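You operate a simulated robot arm through the tools that you are given. There is no shell and no other tool. Be economical: measure what you need, move in short steps, check, and stop when the job is done.

You run a simulated two-armed robot. Do the job below in one go: nothing can be reset, and whatever is moved stays where it is left.

## Task
On the oven worktop, fold the tea towel in half, so that its two long edges meet.

Only the result counts: the job must be done as asked and must still hold three seconds after the hand-in. Knocking over, shifting, dropping, spilling or breaking anything else fails it. Flat cloth is picked up by pressing the open fingertips on it (5 to 10 N) and closing them slowly along it; thin cloth reads only 2 to 8 mm in the jaws.

## Robot
Two 7-joint arms with two-finger grippers on one trunk, on a base that drives. Base frame: it is fixed to the floor where the robot stands at the start and does not move with it; the origin is under the middle of the robot, x ahead of it, y to its left, z up; the surface under the hand at the start is at about z = 0.91. Units: m, rad, N and s.
The left shoulder is at the start at [0.085, 0.216, 1.117], the right one opposite. With the tool pointing down near the work surface each hand reaches from about 0.28 to 0.82 m from the robot's upright axis, wherever it stands, measured 20 degrees to its own side. Places, roughly: oven worktop [0.7, 0, 0.9]. Payload 3.18 kg a hand.
The TCP of each hand is the grasp point between the finger pads, 0.03 m short of the fingertips. In the tool frame z runs along the fingers and y along their closing line. The gripper opens to 0.144 m. The gripper's body begins 0.103 m behind the TCP.
Orientation is told as [roll, pitch, yaw] about the base's x, y, z axes, in that order, counted from this pose: with the fingers straight down and closing along the base's y, the tool's x points along the base's -x, its y along +y and its z along -z.

## Interface
- The arms move only by the tool move_arm. It takes "left_increments", "right_increments" or both (then of equal length, played together; a hand with none holds still); each is a list of rows, each a list of 7 numbers: the shift along the tool's x, y, z in units of 50 mm (1.0 is 50 mm), then the turn, a rotation vector about the tool's x, y, z in units of 5 degrees (1.0 is 5 degrees), then the gripper command, from -1 (shut) to 1 (fully open), values between in proportion. In form: [[x, y, z, rx, ry, rz, hand], ...]. A call has 1 to 20 rows; each row shifts and turns the commanded pose from where the row before left it, along the tool's axes as they then stand. A call with a number of a shift or a turn outside -1 to 1 is refused whole. Each row takes 0.2 s and may step no farther than 0.05 m and 0.15 rad from the row before; otherwise, or with a gripper value out of range, the whole call is refused. Where a pose cannot be reached the arm comes as near as it can. A force on the tool above 40 N (or 10 N above the force at the start of the call, whichever is more), or a blocked arm, ends the call early, and 0.2 s more pass. Each finger halts on what it meets, pressing with about 40 N; the grip force reading is that of the motor and also rises with nothing between the fingers. The clock runs only during rows and for 0.2 s after the last one: add rows that do not move to give the fingers time. It gives the time, the measured TCP pose, the force on the tool (base axes), the opening and the grip force at its end, in the units of the frame above (readings bear some noise), with the torque about the TCP (base axes, N m) and any sound that the robot's microphone picked up.
- Cameras (640 x 400 px; columns grow to the right, rows downward): "scene" is now at [0.1893, 0.0133, 1.3071]; the picture's right is [0.17, -0.99, 0.00], its down [-0.64, -0.11, -0.76] and it looks along [0.75, 0.13, -0.65] (base axes); focal length 214 px, centre (320, 200). "left" rides on the left gripper at [0.076, -0.016, -0.143] in its tool frame; the picture's right is [0.21, 0.98, 0.00], its down [-0.84, 0.18, -0.51] and it looks along [-0.50, 0.11, 0.86] (tool axes); focal length 218 px, centre (320, 200). "right" rides on the right gripper at [0.076, 0.016, -0.143] in its tool frame; the picture's right is [-0.21, 0.98, 0.00], its down [-0.84, -0.18, -0.51] and it looks along [-0.50, -0.11, 0.86] (tool axes); focal length 218 px, centre (320, 200). There is no depth. A picture from a camera that has moved, and an enlarged one, comes with that camera's place and axes in the base frame and with its lens. The place of the scene camera against the robot may be out by one fixed shift of up to 0.018 m in any direction.
- grab_frame(camera): a new picture of that camera. It takes no simulated time.
- lift_body(by): slides the trunk up (or, below 0, down) by that many m; the arms and the scene camera ride with it, the base frame stays. It gives what a move gives, with no picture.
- roll_base(legs): drives the robot by 1 to 6 legs, each [ahead, left, turn to the left] in m, m and rad, along the robot's own axes; the way and the turn of a leg run together, so that a leg with both is an arc; at most 1.5 m and 3.142 rad a leg. The arms and the cameras ride along, it lands a little off, and it stops where it bumps. It gives what a move gives.
- pan_tilt(pan, tilt): turns the head with the scene camera to pan (to the left, within 1.396 rad either way) and tilt (down, from -0.506 to 1.204), counted from straight ahead of the robot. It gives what a move gives.
- zoom(camera, box): a new picture of the part [left, top, right, bottom] of that camera's present view, enlarged. It takes no simulated time.
- finish_job(): hands the job in; it is judged then, once.

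Go step by step. Nothing tells you exact positions but the pictures and the camera data: compare them with the known pose of the tool, close in by small moves and look again before you grip or let go. The budget is 120 turns and 108 pictures, counting those below and the enlarged ones. Unless the task says otherwise, let go and move clear before handing in, and close with one line.

The tools are called as a command line: name --argument value ..., lists and objects as JSON in quotes. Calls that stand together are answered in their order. move_arm: Moves the arms, as the interface text tells. Its arguments: {"type":"object","properties":{"left_increments":{"type":"array"},"right_increments":{"type":"array"}},"required":[]} The other tools are called the same way: lift_body (by) slides the trunk up or down; roll_base (legs) drives the base; pan_tilt (pan, tilt) turns the head that bears the scene camera; grab_frame (camera) takes a picture; zoom (camera, box) takes an enlarged picture of a part of a camera's view; finish_job () hands the job in.

At the start:

```text
time_s: 0.0
left_eef_pos: [0.3657, 0.2028, 1.155]
left_tool_rot: [-0.001, 0.002, 0.003]
left_force: [0.0, 0.0, 0.7]
left_wrist_torque: [-0.01, 0.03, -0.03]
left_finger_gap: 0.1443
left_finger_force: 0.0
right_eef_pos: [0.4031, -0.1146, 1.0654]
right_tool_rot: [0.0, -0.001, 0.0]
right_force: [-0.1, 0.8, -0.6]
right_wrist_torque: [0.0, 0.0, 0.02]
right_finger_gap: 0.1439
right_finger_force: 0.2
trunk travel left (down, up): [-0.2, 0.169]
robot x, y, heading: [-0.0026, -0.0005, -0.002]
head pan, tilt: [0.171, 0.705]
```

scene: 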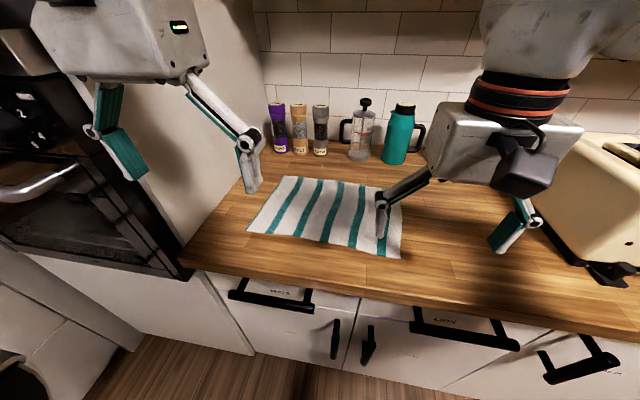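
right: 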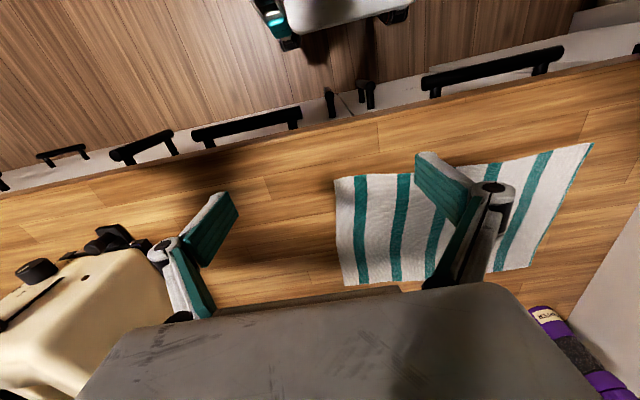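
left: 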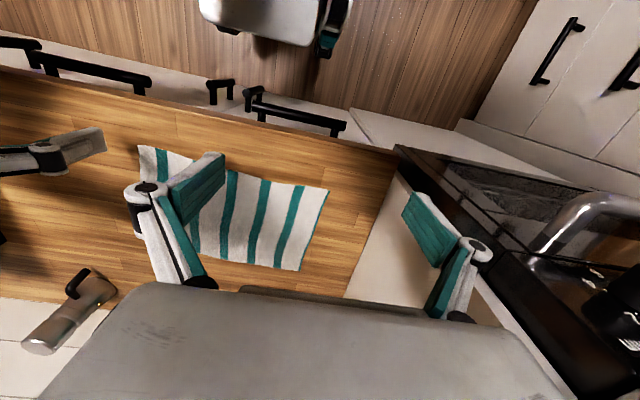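

The towel lies at roughly x 0.49–0.745 and y -0.13–0.24, with its long edges running along y. I plan to carry the near edge over to the far edge with both hands, so first I'll look closer.

zoom --camera "scene" --box '[230, 150, 430, 275]'

move_arm --left_increments '[[0, 0, -0.5, 0, 0, 0, 1], [0, 1, 0, 0, 0, 0, 1], [1, 0.5, 0, 0, 0, 0, 1]]' --right_increments '[[0, -1, 0, 0, 0, 0, 1], [0, -1, -1, 0, 0, 0, 1], [0.5, 0, 0, 0, 0, 0, 1]]'

grab_frame --camera "scene"

```text
3.20 times, centred on (330, 212) of scene
camera zoom: at [0.1893, 0.0133, 1.3071], right [0.17, -0.99, 0.0], down [-0.64, -0.11, -0.76], along [0.75, 0.13, -0.65], focal length 686 px, centre (288, 160)
```

zoom: 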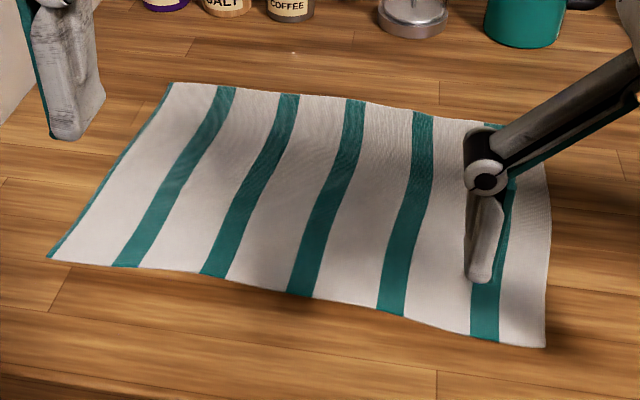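

```text
refused: row 2 steps farther than a row can; nothing moved
```

```text
103 pictures are left
camera scene: at [0.1893, 0.0133, 1.3071], right [0.17, -0.99, 0.0], down [-0.64, -0.11, -0.76], along [0.75, 0.13, -0.65], focal length 214 px, centre (320, 200)
```

scene: 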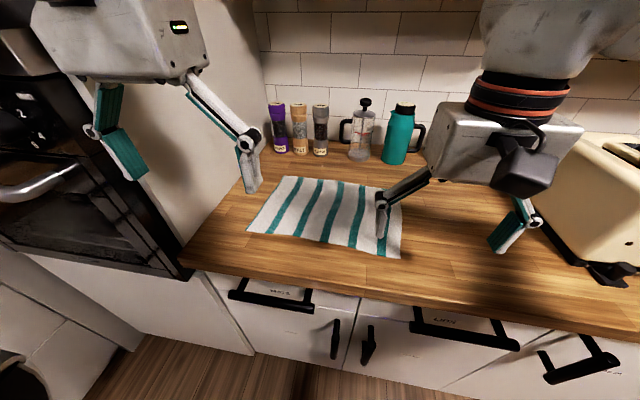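

The hands need smaller steps. I'm moving both above the two near corners with the fingers partly closed, then I'll check with the wrist cameras.

move_arm --left_increments '[[-0.536, 0.088, 0.54, 0, 0, 0, 0.3], [-0.536, 0.088, 0.54, 0, 0, 0, 0], [-0.536, 0.088, 0.54, 0, 0, 0, -0.375], [-0.536, 0.088, 0.54, 0, 0, 0, -0.375], [-0.536, 0.088, 0.54, 0, 0, 0, -0.375], [0, 0, 0, 0, 0, 0, -0.375]]' --right_increments '[[-0.368, 0.1, 0.18, 0, 0, 0, 0.3], [-0.368, 0.1, 0.18, 0, 0, 0, 0], [-0.368, 0.1, 0.18, 0, 0, 0, -0.375], [-0.368, 0.1, 0.18, 0, 0, 0, -0.375], [-0.368, 0.1, 0.18, 0, 0, 0, -0.375], [0, 0, 0, 0, 0, 0, -0.375]]'

grab_frame --camera "scene"

grab_frame --camera "left"

grab_frame --camera "right"

```text
time_s: 1.6
left_eef_pos: [0.4597, 0.2051, 1.0809]
left_tool_rot: [0.004, -0.139, -0.03]
left_force: [1.1, -0.2, -0.4]
left_wrist_torque: [-0.03, 0.06, -0.03]
left_finger_gap: 0.0447
left_finger_force: 0.0
right_eef_pos: [0.4619, -0.1001, 1.0352]
right_tool_rot: [0.017, -0.037, 0.015]
right_force: [0.6, -1.2, 1.0]
right_wrist_torque: [0.18, -0.04, -0.01]
right_finger_gap: 0.0447
right_finger_force: 0.1
trunk travel left (down, up): [-0.2, 0.169]
robot x, y, heading: [-0.0065, -0.0029, 0.017]
head pan, tilt: [0.171, 0.705]
stopped in row 6 (left hand): the arm was blocked; the commanded pose is now the measured one
```

```text
102 pictures are left
camera scene: at [0.1434, -0.0052, 1.314], right [0.18, -0.98, -0.01], down [-0.61, -0.11, -0.78], along [0.77, 0.15, -0.62], focal length 214 px, centre (320, 200)
```

scene: 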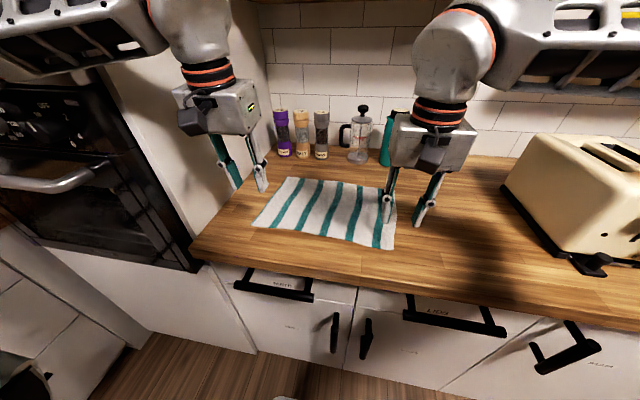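

```text
101 pictures are left
camera left: at [0.3632, 0.1923, 1.2117], right [-0.18, 0.98, -0.03], down [0.77, 0.16, 0.62], along [0.61, 0.09, -0.78], focal length 218 px, centre (320, 200)
```

left: 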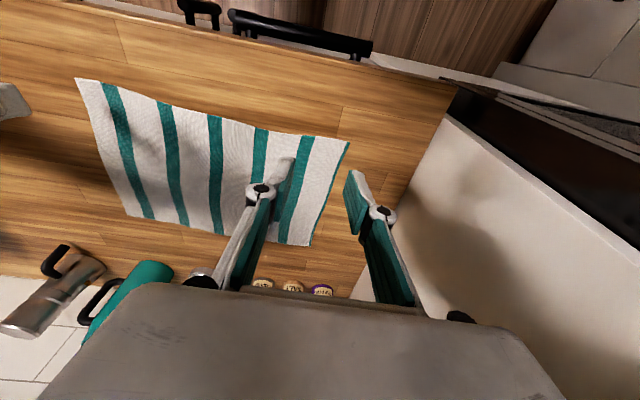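

```text
100 pictures are left
camera right: at [0.3787, -0.0859, 1.1769], right [0.19, 0.98, 0.02], down [0.83, -0.18, 0.54], along [0.53, -0.09, -0.84], focal length 218 px, centre (320, 200)
```

right: 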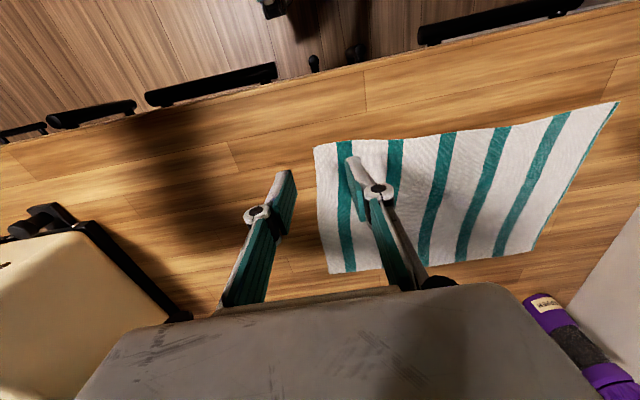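

The left arm was blocked, probably its elbow against the tall oven, and the robot leaned back a little. I'm pulling the left hand back along the path it came and looking at the elbow.

move_arm --left_increments '[[0.5, 0, -0.5, 0, 0, 0, -0.375], [0.5, 0, -0.5, 0, 0, 0, -0.375], [0.5, 0, -0.5, 0, 0, 0, -0.375], [0, 0, 0, 0, 0, 0, -0.375]]'

pan_tilt --pan 1.0 --tilt 0.5

grab_frame --camera "scene"

```text
time_s: 2.6
left_eef_pos: [0.4143, 0.2225, 1.1121]
left_tool_rot: [-0.01, -0.065, -0.015]
left_force: [0.1, 0.1, 0.6]
left_wrist_torque: [-0.02, 0.04, 0.0]
left_finger_gap: 0.0449
left_finger_force: 0.0
right_eef_pos: [0.4931, -0.0899, 1.0202]
right_tool_rot: [0.004, -0.004, 0.005]
right_force: [0.4, 0.1, 0.0]
right_wrist_torque: [-0.01, -0.03, 0.01]
right_finger_gap: 0.0447
right_finger_force: 0.1
trunk travel left (down, up): [-0.2, 0.169]
robot x, y, heading: [-0.0017, -0.0007, 0.006]
head pan, tilt: [0.171, 0.705]
```

```text
time_s: 3.8
left_eef_pos: [0.415, 0.223, 1.115]
left_tool_rot: [-0.011, -0.066, -0.014]
left_force: [-0.1, -0.2, -0.2]
left_wrist_torque: [-0.05, 0.0, 0.01]
left_finger_gap: 0.0449
left_finger_force: 0.0
right_eef_pos: [0.4927, -0.0893, 1.0194]
right_tool_rot: [0.001, -0.003, 0.005]
right_force: [-0.2, -0.1, -0.1]
right_wrist_torque: [0.0, -0.01, -0.01]
right_finger_gap: 0.0448
right_finger_force: 0.0
trunk travel left (down, up): [-0.2, 0.169]
robot x, y, heading: [-0.002, 0.0006, 0.006]
head pan, tilt: [1.0, 0.499]
```

```text
99 pictures are left
camera scene: at [0.15, 0.0731, 1.3258], right [0.84, -0.54, 0.0], down [-0.25, -0.4, -0.88], along [0.47, 0.74, -0.48], focal length 214 px, centre (320, 200)
```

scene: 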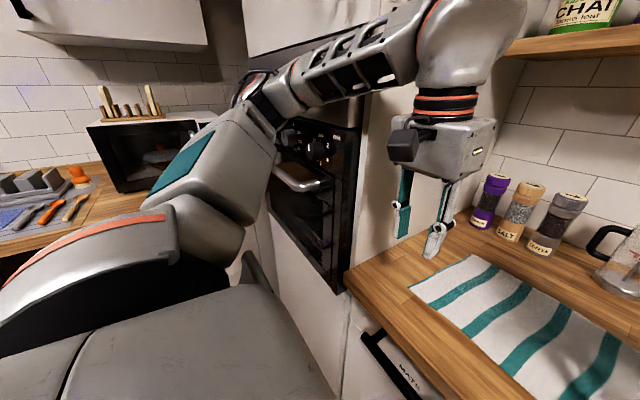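

The left elbow was pressing on the oven front. I'll shift the robot to its right so that elbow stays clear, but first I'm checking the clearance in front of the base.

pan_tilt --pan 0.0 --tilt 1.2

grab_frame --camera "scene"

```text
time_s: 5.0
left_eef_pos: [0.4147, 0.2236, 1.1137]
left_tool_rot: [-0.011, -0.065, -0.017]
left_force: [0.0, -0.4, 0.5]
left_wrist_torque: [0.01, 0.01, -0.01]
left_finger_gap: 0.0448
left_finger_force: 0.1
right_eef_pos: [0.4918, -0.0887, 1.0213]
right_tool_rot: [0.001, -0.004, 0.007]
right_force: [0.1, 0.6, -0.2]
right_wrist_torque: [-0.02, -0.01, 0.03]
right_finger_gap: 0.0447
right_finger_force: 0.0
trunk travel left (down, up): [-0.2, 0.169]
robot x, y, heading: [-0.0008, -0.0009, 0.006]
head pan, tilt: [0.0, 1.201]
```

```text
98 pictures are left
camera scene: at [0.1573, -0.0029, 1.272], right [0.01, -1.0, 0.0], down [-0.93, -0.01, -0.37], along [0.37, 0.0, -0.93], focal length 214 px, centre (320, 200)
```

scene: 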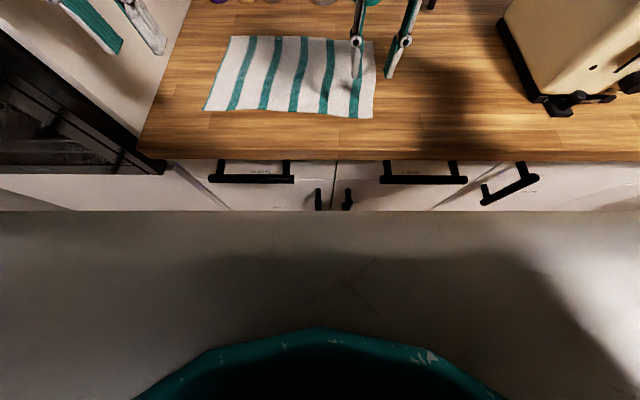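

There is room around the base. I'm driving 0.15 m to the right.

roll_base --legs '[[0, -0.15, 0]]'

pan_tilt --pan 0.25 --tilt 0.75

grab_frame --camera "scene"

```text
time_s: 7.0
left_eef_pos: [0.4183, 0.0758, 1.1116]
left_tool_rot: [-0.013, -0.064, -0.014]
left_force: [-0.2, -0.3, 0.1]
left_wrist_torque: [0.04, 0.01, -0.03]
left_finger_gap: 0.0448
left_finger_force: 0.0
right_eef_pos: [0.4966, -0.237, 1.0201]
right_tool_rot: [0.001, 0.0, 0.008]
right_force: [0.7, -0.4, 0.1]
right_wrist_torque: [0.04, -0.01, -0.01]
right_finger_gap: 0.045
right_finger_force: 0.0
trunk travel left (down, up): [-0.2, 0.169]
robot x, y, heading: [-0.0032, -0.1491, 0.007]
head pan, tilt: [0.0, 1.201]
```

```text
time_s: 7.9
left_eef_pos: [0.4179, 0.0759, 1.1123]
left_tool_rot: [-0.01, -0.064, -0.015]
left_force: [-0.4, -1.1, -0.3]
left_wrist_torque: [-0.02, -0.03, 0.0]
left_finger_gap: 0.0446
left_finger_force: 0.0
right_eef_pos: [0.4962, -0.2374, 1.0193]
right_tool_rot: [-0.002, -0.001, 0.007]
right_force: [0.8, -0.1, 0.3]
right_wrist_torque: [0.03, 0.01, 0.03]
right_finger_gap: 0.0447
right_finger_force: 0.0
trunk travel left (down, up): [-0.2, 0.169]
robot x, y, heading: [-0.0027, -0.149, 0.009]
head pan, tilt: [0.25, 0.75]
```

```text
97 pictures are left
camera scene: at [0.1853, -0.1302, 1.3032], right [0.25, -0.97, 0.0], down [-0.66, -0.17, -0.73], along [0.71, 0.18, -0.68], focal length 214 px, centre (320, 200)
```

scene: 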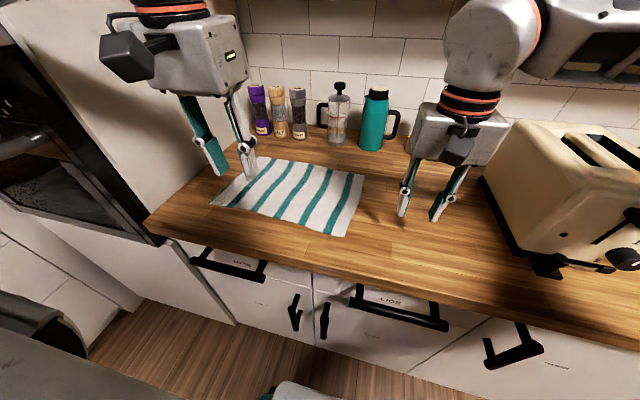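

From here the near corners work out at about (0.507, 0.252) and (0.493, -0.112). I'm moving both hands above their grasp points, with the left hand levelled.

move_arm --left_increments '[[0, 0, 0, 0, 0.73, 0, -0.375], [-0.33, 0.507, 0.44, 0, 0, 0, -0.375], [-0.33, 0.507, 0.44, 0, 0, 0, -0.375], [-0.33, 0.507, 0.44, 0, 0, 0, -0.375], [-0.33, 0.507, 0.44, 0, 0, 0, -0.375], [-0.33, 0.507, 0.44, 0, 0, 0, -0.375], [-0.33, 0.507, 0.44, 0, 0, 0, -0.375], [0, 0, 0, 0, 0, 0, -0.375]]' --right_increments '[[0, 0, 0, 0, 0, 0, -0.375], [-0.023, 0.498, 0.13, 0, 0, 0, -0.375], [-0.023, 0.498, 0.13, 0, 0, 0, -0.375], [-0.023, 0.498, 0.13, 0, 0, 0, -0.375], [-0.023, 0.498, 0.13, 0, 0, 0, -0.375], [-0.023, 0.498, 0.13, 0, 0, 0, -0.375], [-0.023, 0.498, 0.13, 0, 0, 0, -0.375], [0, 0, 0, 0, 0, 0, -0.375]]'

grab_frame --camera "scene"

grab_frame --camera "left"

grab_frame --camera "right"

```text
time_s: 9.7
left_eef_pos: [0.5128, 0.2118, 0.9846]
left_tool_rot: [0.0, -0.005, -0.024]
left_force: [-0.7, 1.1, 1.0]
left_wrist_torque: [0.02, 0.02, -0.02]
left_finger_gap: 0.0448
left_finger_force: 0.0
right_eef_pos: [0.4973, -0.0985, 0.9839]
right_tool_rot: [0.01, -0.006, 0.005]
right_force: [-0.2, 1.1, -0.1]
right_wrist_torque: [0.01, -0.02, -0.01]
right_finger_gap: 0.045
right_finger_force: 0.0
trunk travel left (down, up): [-0.2, 0.169]
robot x, y, heading: [-0.0008, -0.1494, 0.004]
head pan, tilt: [0.25, 0.75]
```

```text
96 pictures are left
camera scene: at [0.1782, -0.1445, 1.3044], right [0.25, -0.97, -0.01], down [-0.66, -0.16, -0.74], along [0.71, 0.19, -0.68], focal length 214 px, centre (320, 200)
```

scene: 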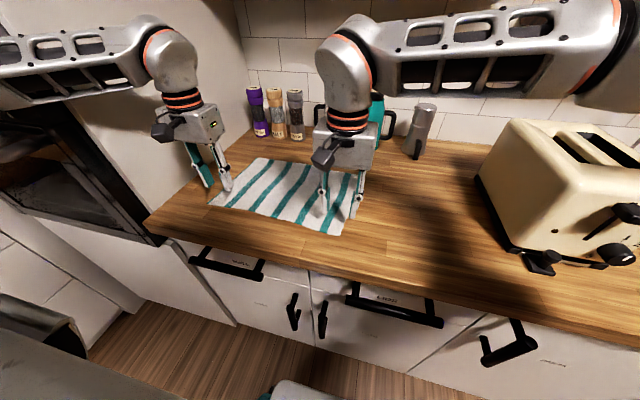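

```text
95 pictures are left
camera left: at [0.4345, 0.1975, 1.1279], right [-0.19, 0.98, 0.0], down [0.84, 0.16, 0.51], along [0.5, 0.09, -0.86], focal length 218 px, centre (320, 200)
```

left: 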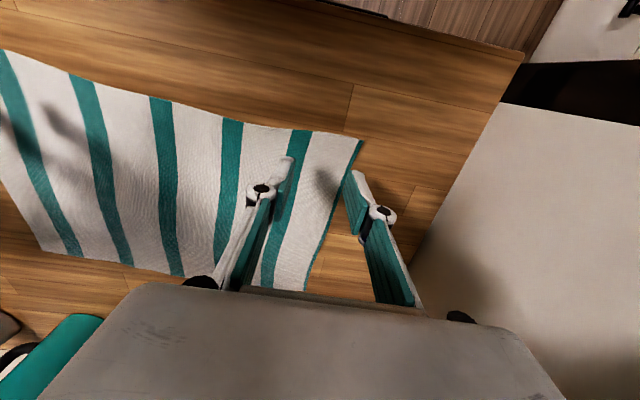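

```text
94 pictures are left
camera right: at [0.4183, -0.0831, 1.1273], right [0.2, 0.98, 0.01], down [0.84, -0.18, 0.51], along [0.5, -0.09, -0.86], focal length 218 px, centre (320, 200)
```

right: 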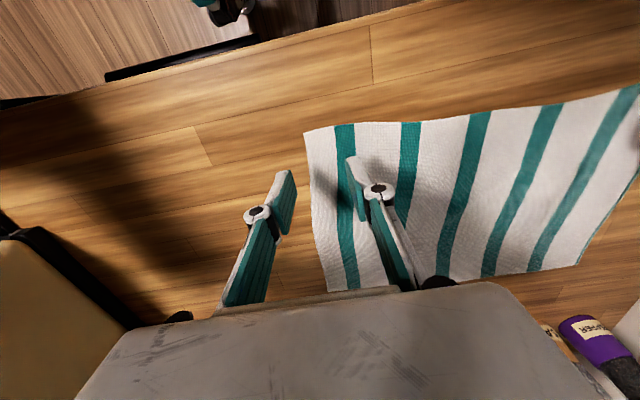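

The wrist cameras match the fingertips and put the near edge about 2 cm closer than the scene camera does: the left corner at (0.486, 0.247) and the right at (0.465, -0.105). I'm adjusting and lowering towards the cloth.

move_arm --left_increments '[[0.16, 0, 0, 0, 0, -0.27, -0.51], [0, 0, 0, 0, 0, 0, -0.51], [0, 0, 0, 0, 0, 0, -0.51]]' --right_increments '[[0.2, 0, 0, 0, 0, 0, -0.51], [0, 0, 0, 0, 0, 0, -0.51], [0, 0, 0, 0, 0, 0, -0.51]]'

```text
time_s: 10.5
left_eef_pos: [0.5081, 0.2126, 0.9847]
left_tool_rot: [0.0, -0.005, 0.001]
left_force: [-0.3, 0.2, 0.6]
left_wrist_torque: [0.04, 0.0, -0.02]
left_finger_gap: 0.0353
left_finger_force: 0.0
right_eef_pos: [0.4895, -0.0963, 0.9834]
right_tool_rot: [0.008, -0.006, 0.007]
right_force: [0.1, -1.3, -0.6]
right_wrist_torque: [-0.01, -0.01, -0.01]
right_finger_gap: 0.035
right_finger_force: 0.2
trunk travel left (down, up): [-0.2, 0.169]
robot x, y, heading: [0.0004, -0.1501, 0.01]
head pan, tilt: [0.25, 0.75]
```

move_arm --left_increments '[[0.11, 0.1, 0.3, 0, 0, 0, -0.51], [0.11, 0.1, 0.3, 0, 0, 0, -0.51], [0, 0, 0, 0, 0, 0, -0.51], [0, 0, 0, 0, 0, 0, -0.51]]' --right_increments '[[0.12, 0.16, 0.3, 0, 0, 0, -0.51], [0.12, 0.17, 0.3, 0, 0, 0, -0.51], [0, 0, 0, 0, 0, 0, -0.51], [0, 0, 0, 0, 0, 0, -0.51]]'

grab_frame --camera "left"

grab_frame --camera "right"

```text
time_s: 11.5
left_eef_pos: [0.4938, 0.2265, 0.955]
left_tool_rot: [-0.005, -0.007, 0.007]
left_force: [-0.2, 0.4, -1.2]
left_wrist_torque: [0.01, 0.01, -0.01]
left_finger_gap: 0.0351
left_finger_force: 0.1
right_eef_pos: [0.4733, -0.0774, 0.9546]
right_tool_rot: [0.01, -0.006, 0.009]
right_force: [-0.6, 1.4, -0.7]
right_wrist_torque: [-0.01, -0.04, -0.01]
right_finger_gap: 0.0353
right_finger_force: 0.1
trunk travel left (down, up): [-0.2, 0.169]
robot x, y, heading: [0.0, -0.1481, 0.007]
head pan, tilt: [0.25, 0.75]
```

```text
93 pictures are left
camera left: at [0.4163, 0.2116, 1.0987], right [-0.22, 0.98, -0.01], down [0.84, 0.19, 0.51], along [0.5, 0.11, -0.86], focal length 218 px, centre (320, 200)
```

left: 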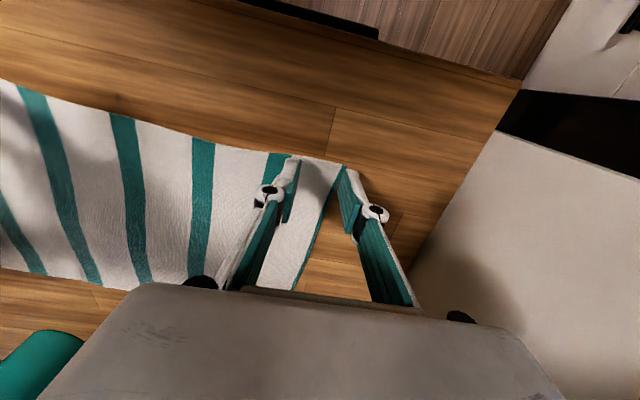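

```text
92 pictures are left
camera right: at [0.3961, -0.0625, 1.0975], right [0.2, 0.98, 0.01], down [0.84, -0.18, 0.51], along [0.5, -0.09, -0.86], focal length 218 px, centre (320, 200)
```

right: 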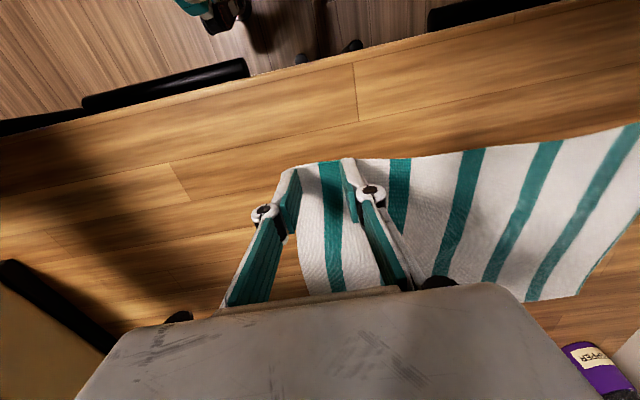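

Both fingertips sit over the corners. I'm making small shifts inward onto the cloth and then lowering gently.

move_arm --left_increments '[[-0.1, -0.1, 0, 0, 0, 0, -0.51], [0, 0, 0.1, 0, 0, 0, -0.51], [0, 0, 0.1, 0, 0, 0, -0.51], [0, 0, 0, 0, 0, 0, -0.51]]' --right_increments '[[-0.16, 0.08, 0, 0, 0, 0, -0.51], [0, 0, 0.1, 0, 0, 0, -0.51], [0, 0, 0.1, 0, 0, 0, -0.51], [0, 0, 0, 0, 0, 0, -0.51]]'

```text
time_s: 12.5
left_eef_pos: [0.4964, 0.2248, 0.9491]
left_tool_rot: [-0.008, -0.017, 0.01]
left_force: [0.5, -0.6, -0.4]
left_wrist_torque: [-0.01, -0.02, 0.02]
left_finger_gap: 0.0353
left_finger_force: 0.1
right_eef_pos: [0.479, -0.0717, 0.946]
right_tool_rot: [0.006, -0.012, 0.008]
right_force: [0.7, -0.4, -0.2]
right_wrist_torque: [-0.03, -0.02, -0.02]
right_finger_gap: 0.0352
right_finger_force: 0.1
trunk travel left (down, up): [-0.2, 0.169]
robot x, y, heading: [0.0016, -0.1507, 0.006]
head pan, tilt: [0.25, 0.75]
```

move_arm --left_increments '[[-0.04, -0.08, 0.06, 0, 0, 0, -0.51], [0, 0, 0.06, 0, 0, 0, -0.51], [0, 0, 0, 0, 0, 0, -0.51]]' --right_increments '[[-0.04, 0, 0.04, 0, 0, 0, -0.51], [0, 0, 0.04, 0, 0, 0, -0.51], [0, 0, 0, 0, 0, 0, -0.51]]'

```text
time_s: 13.3
left_eef_pos: [0.4977, 0.22, 0.9423]
left_tool_rot: [-0.007, -0.016, 0.009]
left_force: [-0.1, -0.1, 0.3]
left_wrist_torque: [0.03, -0.01, 0.01]
left_finger_gap: 0.0353
left_finger_force: 0.0
right_eef_pos: [0.4794, -0.0716, 0.9428]
right_tool_rot: [0.005, -0.013, 0.009]
right_force: [0.1, 0.3, -0.3]
right_wrist_torque: [0.01, 0.0, -0.03]
right_finger_gap: 0.0353
right_finger_force: 0.1
trunk travel left (down, up): [-0.2, 0.169]
robot x, y, heading: [-0.0023, -0.1516, 0.009]
head pan, tilt: [0.25, 0.75]
```

move_arm --left_increments '[[0, 0, 0.05, 0, 0, 0, -0.51], [0, 0, 0, 0, 0, 0, -0.51]]' --right_increments '[[0, 0, 0.05, 0, 0, 0, -0.51], [0, 0, 0, 0, 0, 0, -0.51]]'

```text
time_s: 13.9
left_eef_pos: [0.499, 0.219, 0.9419]
left_tool_rot: [-0.007, -0.019, 0.007]
left_force: [-1.1, 0.8, 7.5]
left_wrist_torque: [0.17, 0.04, -0.01]
left_finger_gap: 0.035
left_finger_force: 0.2
right_eef_pos: [0.4795, -0.0722, 0.9412]
right_tool_rot: [0.006, -0.014, 0.006]
right_force: [-0.8, -0.2, 7.9]
right_wrist_torque: [-0.12, 0.08, -0.04]
right_finger_gap: 0.035
right_finger_force: 0.1
trunk travel left (down, up): [-0.2, 0.169]
robot x, y, heading: [0.0015, -0.1489, 0.009]
head pan, tilt: [0.25, 0.75]
```

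Both hands press at about 8 N, so I'm closing slowly.

move_arm --left_increments '[[0, 0, 0, 0, 0, 0, -0.56], [0, 0, 0, 0, 0, 0, -0.61], [0, 0, 0, 0, 0, 0, -0.66], [0, 0, 0, 0, 0, 0, -0.71], [0, 0, 0, 0, 0, 0, -0.76], [0, 0, 0, 0, 0, 0, -0.81], [0, 0, 0, 0, 0, 0, -0.86], [0, 0, 0, 0, 0, 0, -0.91], [0, 0, 0, 0, 0, 0, -0.96], [0, 0, 0, 0, 0, 0, -1], [0, 0, 0, 0, 0, 0, -1], [0, 0, 0, 0, 0, 0, -1]]' --right_increments '[[0, 0, 0, 0, 0, 0, -0.56], [0, 0, 0, 0, 0, 0, -0.61], [0, 0, 0, 0, 0, 0, -0.66], [0, 0, 0, 0, 0, 0, -0.71], [0, 0, 0, 0, 0, 0, -0.76], [0, 0, 0, 0, 0, 0, -0.81], [0, 0, 0, 0, 0, 0, -0.86], [0, 0, 0, 0, 0, 0, -0.91], [0, 0, 0, 0, 0, 0, -0.96], [0, 0, 0, 0, 0, 0, -1], [0, 0, 0, 0, 0, 0, -1], [0, 0, 0, 0, 0, 0, -1]]'

grab_frame --camera "left"

grab_frame --camera "right"

```text
time_s: 16.5
left_eef_pos: [0.4983, 0.2191, 0.9394]
left_tool_rot: [-0.004, -0.014, 0.008]
left_force: [0.0, -0.1, 0.0]
left_wrist_torque: [0.01, -0.02, 0.0]
left_finger_gap: 0.0
left_finger_force: 30.5
right_eef_pos: [0.4799, -0.0714, 0.9404]
right_tool_rot: [0.008, -0.011, 0.007]
right_force: [-0.4, 0.0, 2.6]
right_wrist_torque: [0.11, -0.04, 0.0]
right_finger_gap: 0.0003
right_finger_force: 27.2
trunk travel left (down, up): [-0.2, 0.169]
robot x, y, heading: [0.0029, -0.1493, 0.006]
head pan, tilt: [0.25, 0.75]
```

```text
91 pictures are left
camera left: at [0.4191, 0.2031, 1.0821], right [-0.21, 0.98, -0.01], down [0.83, 0.19, 0.52], along [0.51, 0.1, -0.86], focal length 218 px, centre (320, 200)
```

left: 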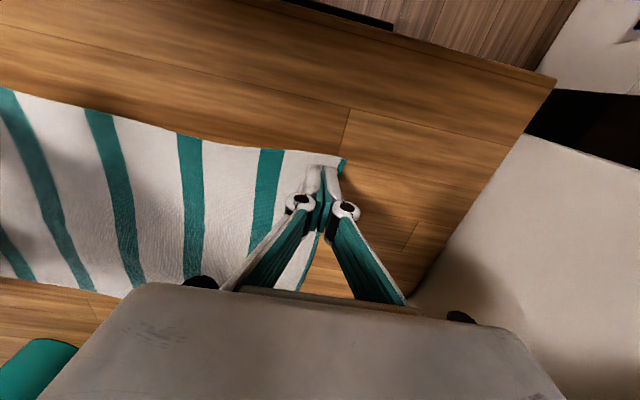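

```text
90 pictures are left
camera right: at [0.4001, -0.0575, 1.0824], right [0.2, 0.98, 0.01], down [0.84, -0.18, 0.52], along [0.51, -0.1, -0.86], focal length 218 px, centre (320, 200)
```

right: 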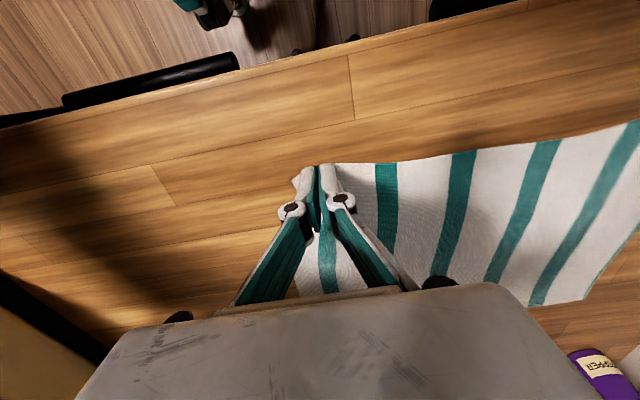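

The fingers shut on nothing, and the pressing force had faded during the close. I'm lifting a little, reopening and pressing again, and this time I'll keep the force up while closing.

move_arm --left_increments '[[0, 0, -0.2, 0, 0, 0, -1], [0, 0, 0, 0, 0, 0, -0.5], [0, 0, 0, 0, 0, 0, -0.5], [0, 0, 0.12, 0, 0, 0, -0.5], [0, 0, 0.06, 0, 0, 0, -0.5], [0, 0, 0, 0, 0, 0, -0.5]]' --right_increments '[[0, 0, -0.2, 0, 0, 0, -1], [0, 0, 0, 0, 0, 0, -0.5], [0, 0, 0, 0, 0, 0, -0.5], [0, 0, 0.12, 0, 0, 0, -0.5], [0, 0, 0.06, 0, 0, 0, -0.5], [0, 0, 0, 0, 0, 0, -0.5]]'

grab_frame --camera "left"

grab_frame --camera "right"

```text
time_s: 17.9
left_eef_pos: [0.4979, 0.2193, 0.942]
left_tool_rot: [-0.006, -0.017, 0.004]
left_force: [-0.5, 0.4, -0.3]
left_wrist_torque: [0.04, -0.02, -0.01]
left_finger_gap: 0.0357
left_finger_force: 0.1
right_eef_pos: [0.4794, -0.0737, 0.9424]
right_tool_rot: [0.007, -0.014, 0.007]
right_force: [0.6, -0.4, -0.4]
right_wrist_torque: [-0.03, 0.0, -0.05]
right_finger_gap: 0.0358
right_finger_force: 0.0
trunk travel left (down, up): [-0.2, 0.169]
robot x, y, heading: [0.0012, -0.1475, 0.009]
head pan, tilt: [0.25, 0.75]
```

```text
89 pictures are left
camera left: at [0.4187, 0.2029, 1.0844], right [-0.21, 0.98, -0.01], down [0.83, 0.18, 0.52], along [0.51, 0.1, -0.85], focal length 218 px, centre (320, 200)
```

left: 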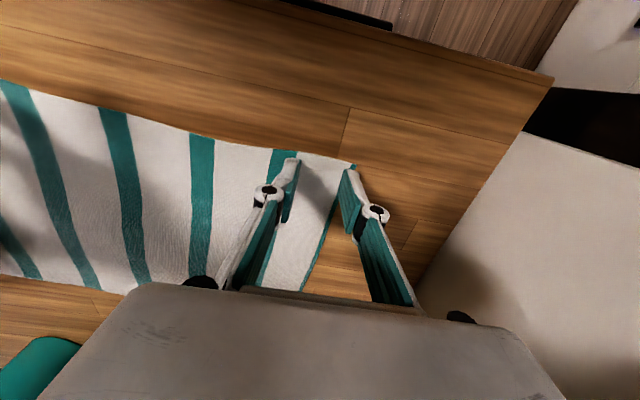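

```text
88 pictures are left
camera right: at [0.3998, -0.0575, 1.0846], right [0.2, 0.98, 0.01], down [0.84, -0.18, 0.52], along [0.51, -0.1, -0.86], focal length 218 px, centre (320, 200)
```

right: 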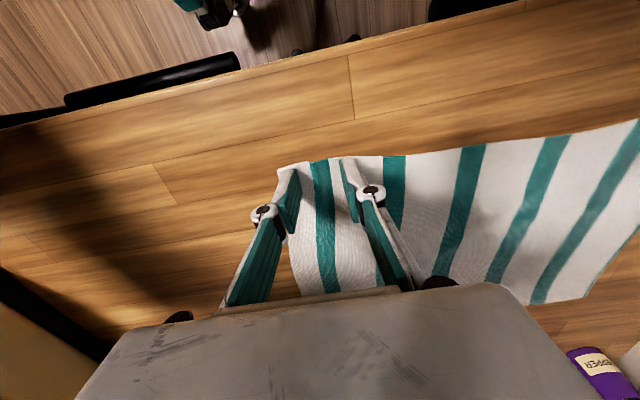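

The cloth is undisturbed, but the outer fingers sit right on its hems. I'm moving each hand about 1 cm inward and pressing again.

move_arm --left_increments '[[0, -0.12, -0.08, 0, 0, 0, -0.5], [0, -0.12, 0, 0, 0, 0, -0.5], [0, 0, 0.1, 0, 0, 0, -0.5], [0, 0, 0.04, 0, 0, 0, -0.5], [0, 0, 0, 0, 0, 0, -0.5]]' --right_increments '[[0, 0.12, -0.08, 0, 0, 0, -0.5], [0, 0.1, 0, 0, 0, 0, -0.5], [0, 0, 0.1, 0, 0, 0, -0.5], [0, 0, 0.04, 0, 0, 0, -0.5], [0, 0, 0, 0, 0, 0, -0.5]]'

```text
time_s: 19.1
left_eef_pos: [0.4974, 0.2103, 0.9418]
left_tool_rot: [-0.01, -0.021, 0.011]
left_force: [-6.5, 4.9, 31.5]
left_wrist_torque: [0.85, 0.38, 0.11]
left_finger_gap: 0.0372
left_finger_force: 0.4
right_eef_pos: [0.4788, -0.059, 0.9415]
right_tool_rot: [0.005, -0.016, 0.009]
right_force: [-3.2, -0.5, 17.8]
right_wrist_torque: [-0.09, 0.2, -0.07]
right_finger_gap: 0.0366
right_finger_force: 0.6
trunk travel left (down, up): [-0.2, 0.169]
robot x, y, heading: [-0.0014, -0.1489, 0.004]
head pan, tilt: [0.25, 0.75]
```

move_arm --left_increments '[[0, 0, -0.035, 0, 0, 0, -0.5], [0, 0, 0, 0, 0, 0, -0.5]]' --right_increments '[[0, 0, -0.015, 0, 0, 0, -0.5], [0, 0, 0, 0, 0, 0, -0.5]]'

```text
time_s: 19.7
left_eef_pos: [0.4981, 0.209, 0.9414]
left_tool_rot: [-0.009, -0.016, 0.006]
left_force: [-0.7, -1.0, 13.9]
left_wrist_torque: [-0.14, 0.12, -0.03]
left_finger_gap: 0.0355
left_finger_force: 0.1
right_eef_pos: [0.4794, -0.0595, 0.9402]
right_tool_rot: [0.008, -0.016, 0.007]
right_force: [0.7, 3.1, 23.5]
right_wrist_torque: [0.33, 0.07, -0.01]
right_finger_gap: 0.0389
right_finger_force: 0.0
trunk travel left (down, up): [-0.2, 0.169]
robot x, y, heading: [0.0006, -0.148, 0.005]
head pan, tilt: [0.25, 0.75]
```

move_arm --left_increments '[[0, 0, -0.005, 0, 0, 0, -0.5], [0, 0, 0, 0, 0, 0, -0.56], [0, 0, 0, 0, 0, 0, -0.62], [0, 0, 0, 0, 0, 0, -0.68]]' --right_increments '[[0, 0, -0.025, 0, 0, 0, -0.5], [0, 0, 0, 0, 0, 0, -0.56], [0, 0, 0, 0, 0, 0, -0.62], [0, 0, 0, 0, 0, 0, -0.68]]'

```text
time_s: 20.7
left_eef_pos: [0.4974, 0.2098, 0.9392]
left_tool_rot: [-0.008, -0.018, 0.007]
left_force: [0.0, -1.0, 14.4]
left_wrist_torque: [-0.14, 0.14, -0.02]
left_finger_gap: 0.0234
left_finger_force: 0.0
right_eef_pos: [0.4789, -0.061, 0.9405]
right_tool_rot: [0.005, -0.013, 0.007]
right_force: [-1.6, 2.9, 18.2]
right_wrist_torque: [0.22, 0.11, 0.03]
right_finger_gap: 0.0233
right_finger_force: 0.0
trunk travel left (down, up): [-0.2, 0.169]
robot x, y, heading: [-0.0019, -0.152, 0.009]
head pan, tilt: [0.25, 0.75]
```

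move_arm --left_increments '[[0, 0, 0, 0, 0, 0, -0.73], [0, 0, 0, 0, 0, 0, -0.78], [0, 0, 0, 0, 0, 0, -0.83]]' --right_increments '[[0, 0, -0.01, 0, 0, 0, -0.73], [0, 0, 0, 0, 0, 0, -0.78], [0, 0, 0, 0, 0, 0, -0.83]]'

grab_frame --camera "left"

grab_frame --camera "right"

```text
time_s: 21.5
left_eef_pos: [0.4978, 0.2096, 0.9392]
left_tool_rot: [-0.008, -0.014, 0.007]
left_force: [1.3, 0.8, 17.1]
left_wrist_torque: [0.16, 0.13, 0.0]
left_finger_gap: 0.0095
left_finger_force: 0.0
right_eef_pos: [0.4783, -0.0618, 0.9395]
right_tool_rot: [0.005, -0.013, 0.008]
right_force: [-0.9, 0.0, 3.9]
right_wrist_torque: [-0.03, -0.01, 0.0]
right_finger_gap: 0.0112
right_finger_force: 0.1
trunk travel left (down, up): [-0.2, 0.169]
robot x, y, heading: [-0.0017, -0.1537, 0.006]
head pan, tilt: [0.25, 0.75]
```

```text
87 pictures are left
camera left: at [0.4186, 0.193, 1.0819], right [-0.22, 0.98, -0.01], down [0.83, 0.19, 0.52], along [0.51, 0.1, -0.86], focal length 218 px, centre (320, 200)
```

left: 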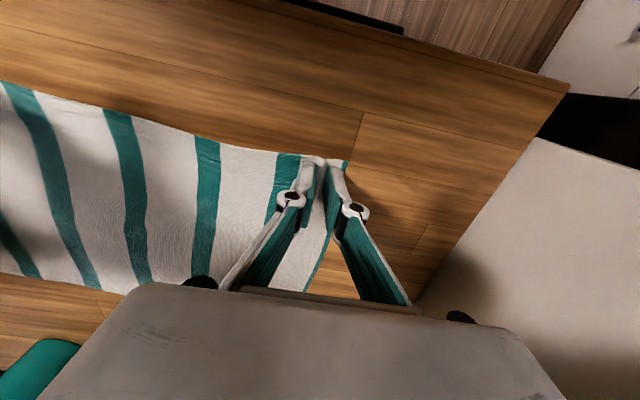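

```text
86 pictures are left
camera right: at [0.3994, -0.0454, 1.082], right [0.2, 0.98, 0.01], down [0.84, -0.18, 0.52], along [0.51, -0.1, -0.86], focal length 218 px, centre (320, 200)
```

right: 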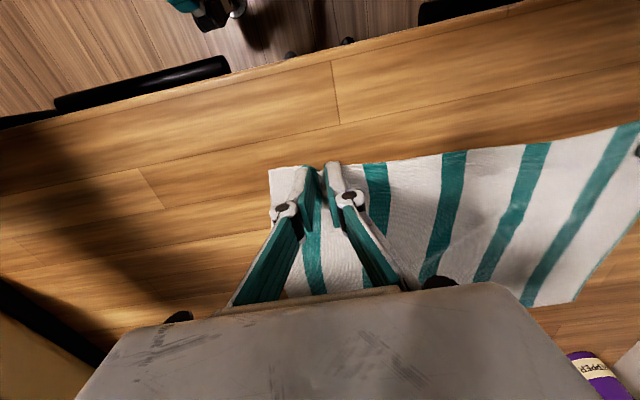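

move_arm --left_increments '[[0, 0, 0, 0, 0, 0, -0.88], [0, 0, 0, 0, 0, 0, -0.93], [0, 0, 0, 0, 0, 0, -1], [0, 0, 0, 0, 0, 0, -1], [0, 0, 0, 0, 0, 0, -1]]' --right_increments '[[0, 0, 0.02, 0, 0, 0, -0.84], [0, 0, 0.005, 0, 0, 0, -0.88], [0, 0, 0.005, 0, 0, 0, -0.92], [0, 0, 0, 0, 0, 0, -1], [0, 0, 0, 0, 0, 0, -1]]'

zoom --camera "left" --box '[220, 120, 420, 245]'

zoom --camera "right" --box '[220, 120, 420, 245]'

```text
time_s: 22.7
left_eef_pos: [0.4973, 0.2085, 0.9381]
left_tool_rot: [-0.007, -0.012, 0.007]
left_force: [-1.3, -2.4, 1.3]
left_wrist_torque: [0.21, -0.11, 0.05]
left_finger_gap: 0.0049
left_finger_force: 41.3
right_eef_pos: [0.4797, -0.06, 0.9399]
right_tool_rot: [0.006, -0.012, 0.007]
right_force: [0.5, 2.6, 0.4]
right_wrist_torque: [-0.02, 0.01, 0.02]
right_finger_gap: 0.0041
right_finger_force: 38.0
trunk travel left (down, up): [-0.2, 0.169]
robot x, y, heading: [0.0, -0.1503, 0.006]
head pan, tilt: [0.25, 0.75]
```

```text
3.20 times, centred on (320, 182) of left
camera zoom: at [0.4185, 0.1928, 1.0816], right [-0.22, 0.98, -0.01], down [0.83, 0.19, 0.52], along [0.51, 0.1, -0.86], focal length 698 px, centre (320, 256)
```

zoom: 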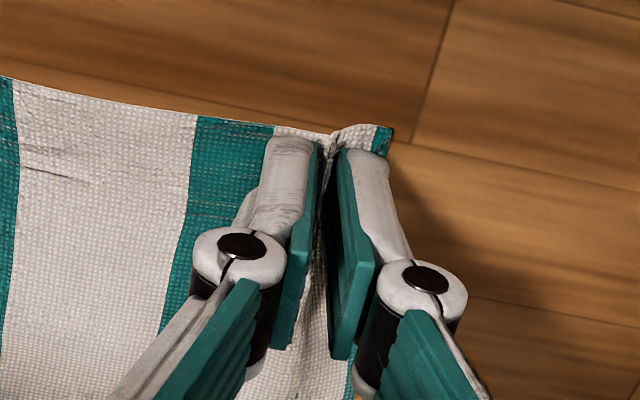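

```text
3.20 times, centred on (320, 182) of right
camera zoom: at [0.4003, -0.0452, 1.0816], right [0.2, 0.98, 0.01], down [0.84, -0.18, 0.52], along [0.51, -0.1, -0.86], focal length 698 px, centre (320, 256)
```

zoom: 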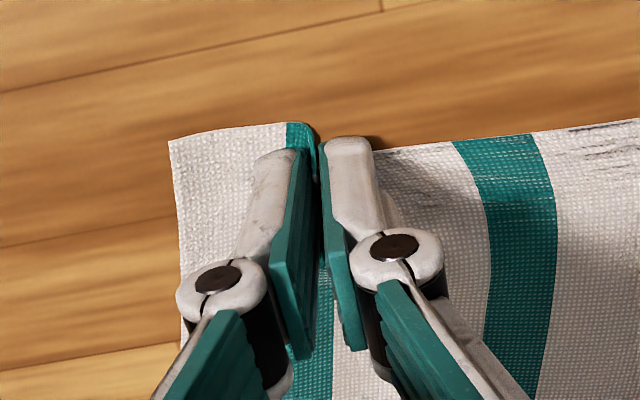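

Both hands hold cloth (4.9 and 4.1 mm), but this pinch runs across the edge and would tuck the corners under when folded. Pinching along the edge folds more cleanly, so I'm releasing, rising and turning both hands by 90°.

move_arm --left_increments '[[0, 0, -0.02, 0, 0, 0, -0.8], [0, 0, -0.02, 0, 0, 0, -0.6], [0, 0, -0.1, 0, 0, 0, -0.4], [0, 0, -0.5, 0, 0, 0, -0.4], [0, 0, -0.5, 0, 0, 0, -0.4]]' --right_increments '[[0, 0, -0.02, 0, 0, 0, -0.8], [0, 0, -0.02, 0, 0, 0, -0.6], [0, 0, -0.1, 0, 0, 0, -0.4], [0, 0, -0.5, 0, 0, 0, -0.4], [0, 0, -0.5, 0, 0, 0, -0.4]]'

move_arm --left_increments '[[0, 0, 0, 0, 0, -1, -0.5], [0, 0, 0, 0, 0, -1, -0.5], [0, 0, 0, 0, 0, -1, -0.5], [0, 0, 0, 0, 0, -1, -0.5], [0, 0, 0, 0, 0, -1, -0.5], [0, 0, 0, 0, 0, -1, -0.5], [0, 0, 0, 0, 0, -1, -0.5], [0, 0, 0, 0, 0, -1, -0.5], [0, 0, 0, 0, 0, -1, -0.5], [0, 0, 0, 0, 0, -1, -0.5], [0, 0, 0, 0, 0, -1, -0.5], [0, 0, 0, 0, 0, -1, -0.5], [0, 0, 0, 0, 0, -1, -0.5], [0, 0, 0, 0, 0, -1, -0.5], [0, 0, 0, 0, 0, -1, -0.5], [0, 0, 0, 0, 0, -1, -0.5], [0, 0, 0, 0, 0, -1, -0.5], [0, 0, 0, 0, 0, -1, -0.5]]' --right_increments '[[0, 0, 0, 0, 0, 1, -0.5], [0, 0, 0, 0, 0, 1, -0.5], [0, 0, 0, 0, 0, 1, -0.5], [0, 0, 0, 0, 0, 1, -0.5], [0, 0, 0, 0, 0, 1, -0.5], [0, 0, 0, 0, 0, 1, -0.5], [0, 0, 0, 0, 0, 1, -0.5], [0, 0, 0, 0, 0, 1, -0.5], [0, 0, 0, 0, 0, 1, -0.5], [0, 0, 0, 0, 0, 1, -0.5], [0, 0, 0, 0, 0, 1, -0.5], [0, 0, 0, 0, 0, 1, -0.5], [0, 0, 0, 0, 0, 1, -0.5], [0, 0, 0, 0, 0, 1, -0.5], [0, 0, 0, 0, 0, 1, -0.5], [0, 0, 0, 0, 0, 1, -0.5], [0, 0, 0, 0, 0, 1, -0.5], [0, 0, 0, 0, 0, 1, -0.5]]'

grab_frame --camera "scene"

grab_frame --camera "left"

grab_frame --camera "right"

```text
time_s: 23.9
left_eef_pos: [0.4978, 0.2045, 0.9914]
left_tool_rot: [-0.003, -0.004, -0.004]
left_force: [-0.9, 0.1, 0.4]
left_wrist_torque: [-0.01, 0.03, 0.0]
left_finger_gap: 0.0434
left_finger_force: 0.0
right_eef_pos: [0.4796, -0.0632, 0.9937]
right_tool_rot: [0.005, -0.01, 0.008]
right_force: [-0.7, -0.4, -0.5]
right_wrist_torque: [0.0, -0.04, 0.01]
right_finger_gap: 0.0429
right_finger_force: 0.1
trunk travel left (down, up): [-0.2, 0.169]
robot x, y, heading: [-0.0003, -0.1494, 0.006]
head pan, tilt: [0.25, 0.75]
```

```text
time_s: 27.7
left_eef_pos: [0.4994, 0.2064, 0.9987]
left_tool_rot: [-0.018, 0.002, 1.579]
left_force: [-0.5, 0.3, -0.5]
left_wrist_torque: [0.01, -0.02, 0.01]
left_finger_gap: 0.0361
left_finger_force: 0.1
right_eef_pos: [0.4801, -0.0651, 0.9965]
right_tool_rot: [0.012, 0.01, -1.567]
right_force: [0.0, 0.5, 1.0]
right_wrist_torque: [0.0, 0.01, 0.0]
right_finger_gap: 0.0359
right_finger_force: 0.1
trunk travel left (down, up): [-0.2, 0.169]
robot x, y, heading: [-0.0, -0.1485, 0.005]
head pan, tilt: [0.25, 0.75]
```

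```text
83 pictures are left
camera scene: at [0.1728, -0.1408, 1.3054], right [0.25, -0.97, -0.01], down [-0.65, -0.17, -0.74], along [0.71, 0.19, -0.67], focal length 214 px, centre (320, 200)
```

scene: 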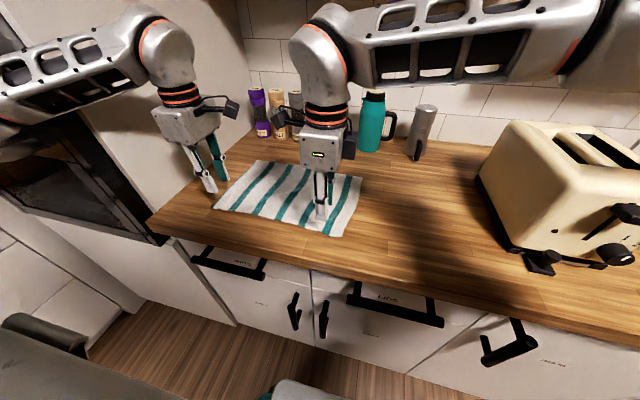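

```text
82 pictures are left
camera left: at [0.5133, 0.131, 1.1423], right [-0.98, -0.22, -0.02], down [-0.2, 0.84, 0.5], along [-0.1, 0.49, -0.87], focal length 218 px, centre (320, 200)
```

left: 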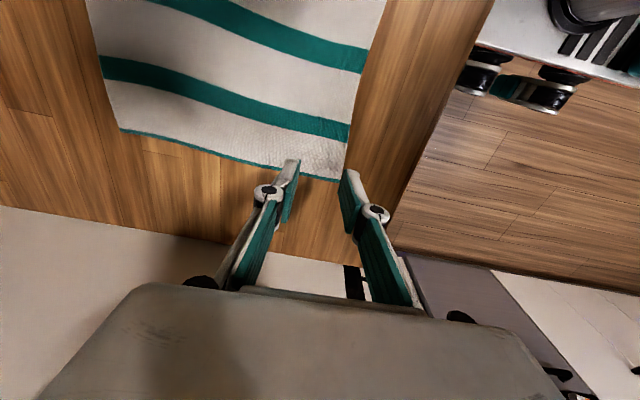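

```text
81 pictures are left
camera right: at [0.4932, 0.0115, 1.1406], right [0.98, -0.2, 0.01], down [-0.18, -0.85, 0.5], along [-0.09, -0.49, -0.87], focal length 218 px, centre (320, 200)
```

right: 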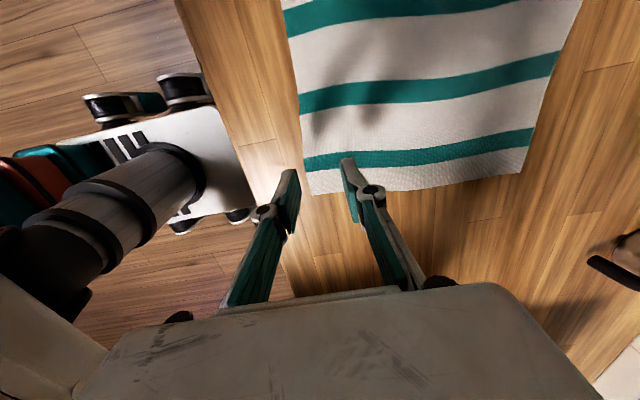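

The wrist views now put the towel corners at NL (0.469, 0.231), NR (0.461, -0.107), FL (0.709, 0.226) and FR (0.701, -0.130). I'm lining the fingers up along the near edge just inside each corner and lowering.

move_arm --left_increments '[[-0.09, 0.05, 0.25, 0, -0.2, 0, -0.64], [-0.09, 0.06, 0.25, 0, 0, 0, -0.64], [0, 0, 0.25, 0, 0, 0, -0.64], [0, 0, 0.2, 0, 0, 0, -0.64], [0, 0, 0, 0, 0, 0, -0.64], [0, 0, 0, 0, 0, 0, -0.64]]' --right_increments '[[-0.26, 0.06, 0.25, -0.1, -0.14, 0, -0.64], [-0.26, 0.06, 0.25, 0, 0, 0, -0.64], [0, 0, 0.25, 0, 0, 0, -0.64], [0, 0, 0.2, 0, 0, 0, -0.64], [0, 0, 0, 0, 0, 0, -0.64], [0, 0, 0, 0, 0, 0, -0.64]]'

grab_frame --camera "left"

grab_frame --camera "right"

```text
time_s: 29.1
left_eef_pos: [0.4954, 0.2143, 0.9494]
left_tool_rot: [-0.015, -0.014, 1.577]
left_force: [-0.9, -0.3, -0.4]
left_wrist_torque: [0.02, 0.02, 0.01]
left_finger_gap: 0.026
left_finger_force: 0.1
right_eef_pos: [0.4898, -0.0891, 0.9476]
right_tool_rot: [0.018, -0.001, -1.564]
right_force: [0.1, -0.8, 0.9]
right_wrist_torque: [0.02, 0.0, 0.01]
right_finger_gap: 0.0258
right_finger_force: 0.1
trunk travel left (down, up): [-0.2, 0.169]
robot x, y, heading: [-0.001, -0.1508, 0.006]
head pan, tilt: [0.25, 0.75]
```

```text
80 pictures are left
camera left: at [0.5104, 0.1365, 1.0914], right [-0.98, -0.21, -0.01], down [-0.19, 0.83, 0.52], along [-0.1, 0.51, -0.86], focal length 218 px, centre (320, 200)
```

left: 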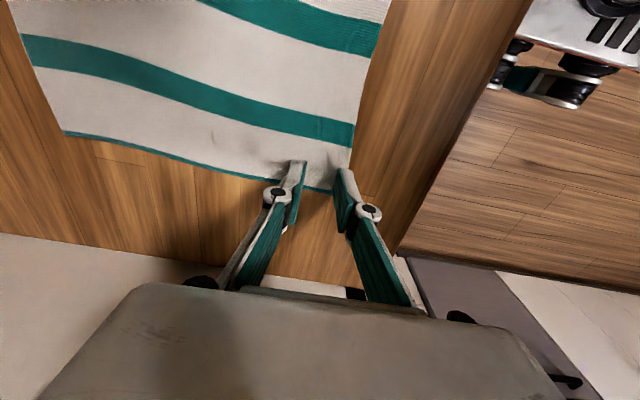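

```text
79 pictures are left
camera right: at [0.5017, -0.0122, 1.091], right [0.98, -0.2, 0.02], down [-0.18, -0.84, 0.51], along [-0.09, -0.5, -0.86], focal length 218 px, centre (320, 200)
```

right: 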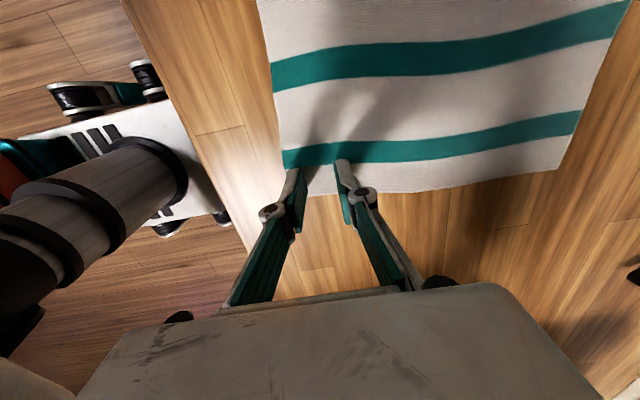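

Both hands are placed well. I'm lowering in small steps to contact.

move_arm --left_increments '[[0, 0, 0.1, 0, 0, 0, -0.64], [0, 0, 0.06, 0, 0, 0, -0.64], [0, 0, 0, 0, 0, 0, -0.64]]' --right_increments '[[0, 0.02, 0.08, 0, 0, 0, -0.64], [0, 0, 0.06, 0, 0, 0, -0.64], [0, 0, 0, 0, 0, 0, -0.64]]'

```text
time_s: 29.9
left_eef_pos: [0.4955, 0.2145, 0.9417]
left_tool_rot: [-0.013, -0.014, 1.578]
left_force: [0.1, 0.4, 0.6]
left_wrist_torque: [-0.04, -0.03, -0.01]
left_finger_gap: 0.0257
left_finger_force: 0.1
right_eef_pos: [0.4889, -0.0889, 0.9398]
right_tool_rot: [0.02, -0.005, -1.564]
right_force: [-0.1, 0.8, 0.4]
right_wrist_torque: [-0.03, 0.03, 0.02]
right_finger_gap: 0.0257
right_finger_force: 0.1
trunk travel left (down, up): [-0.2, 0.169]
robot x, y, heading: [0.0023, -0.1503, 0.012]
head pan, tilt: [0.25, 0.75]
```

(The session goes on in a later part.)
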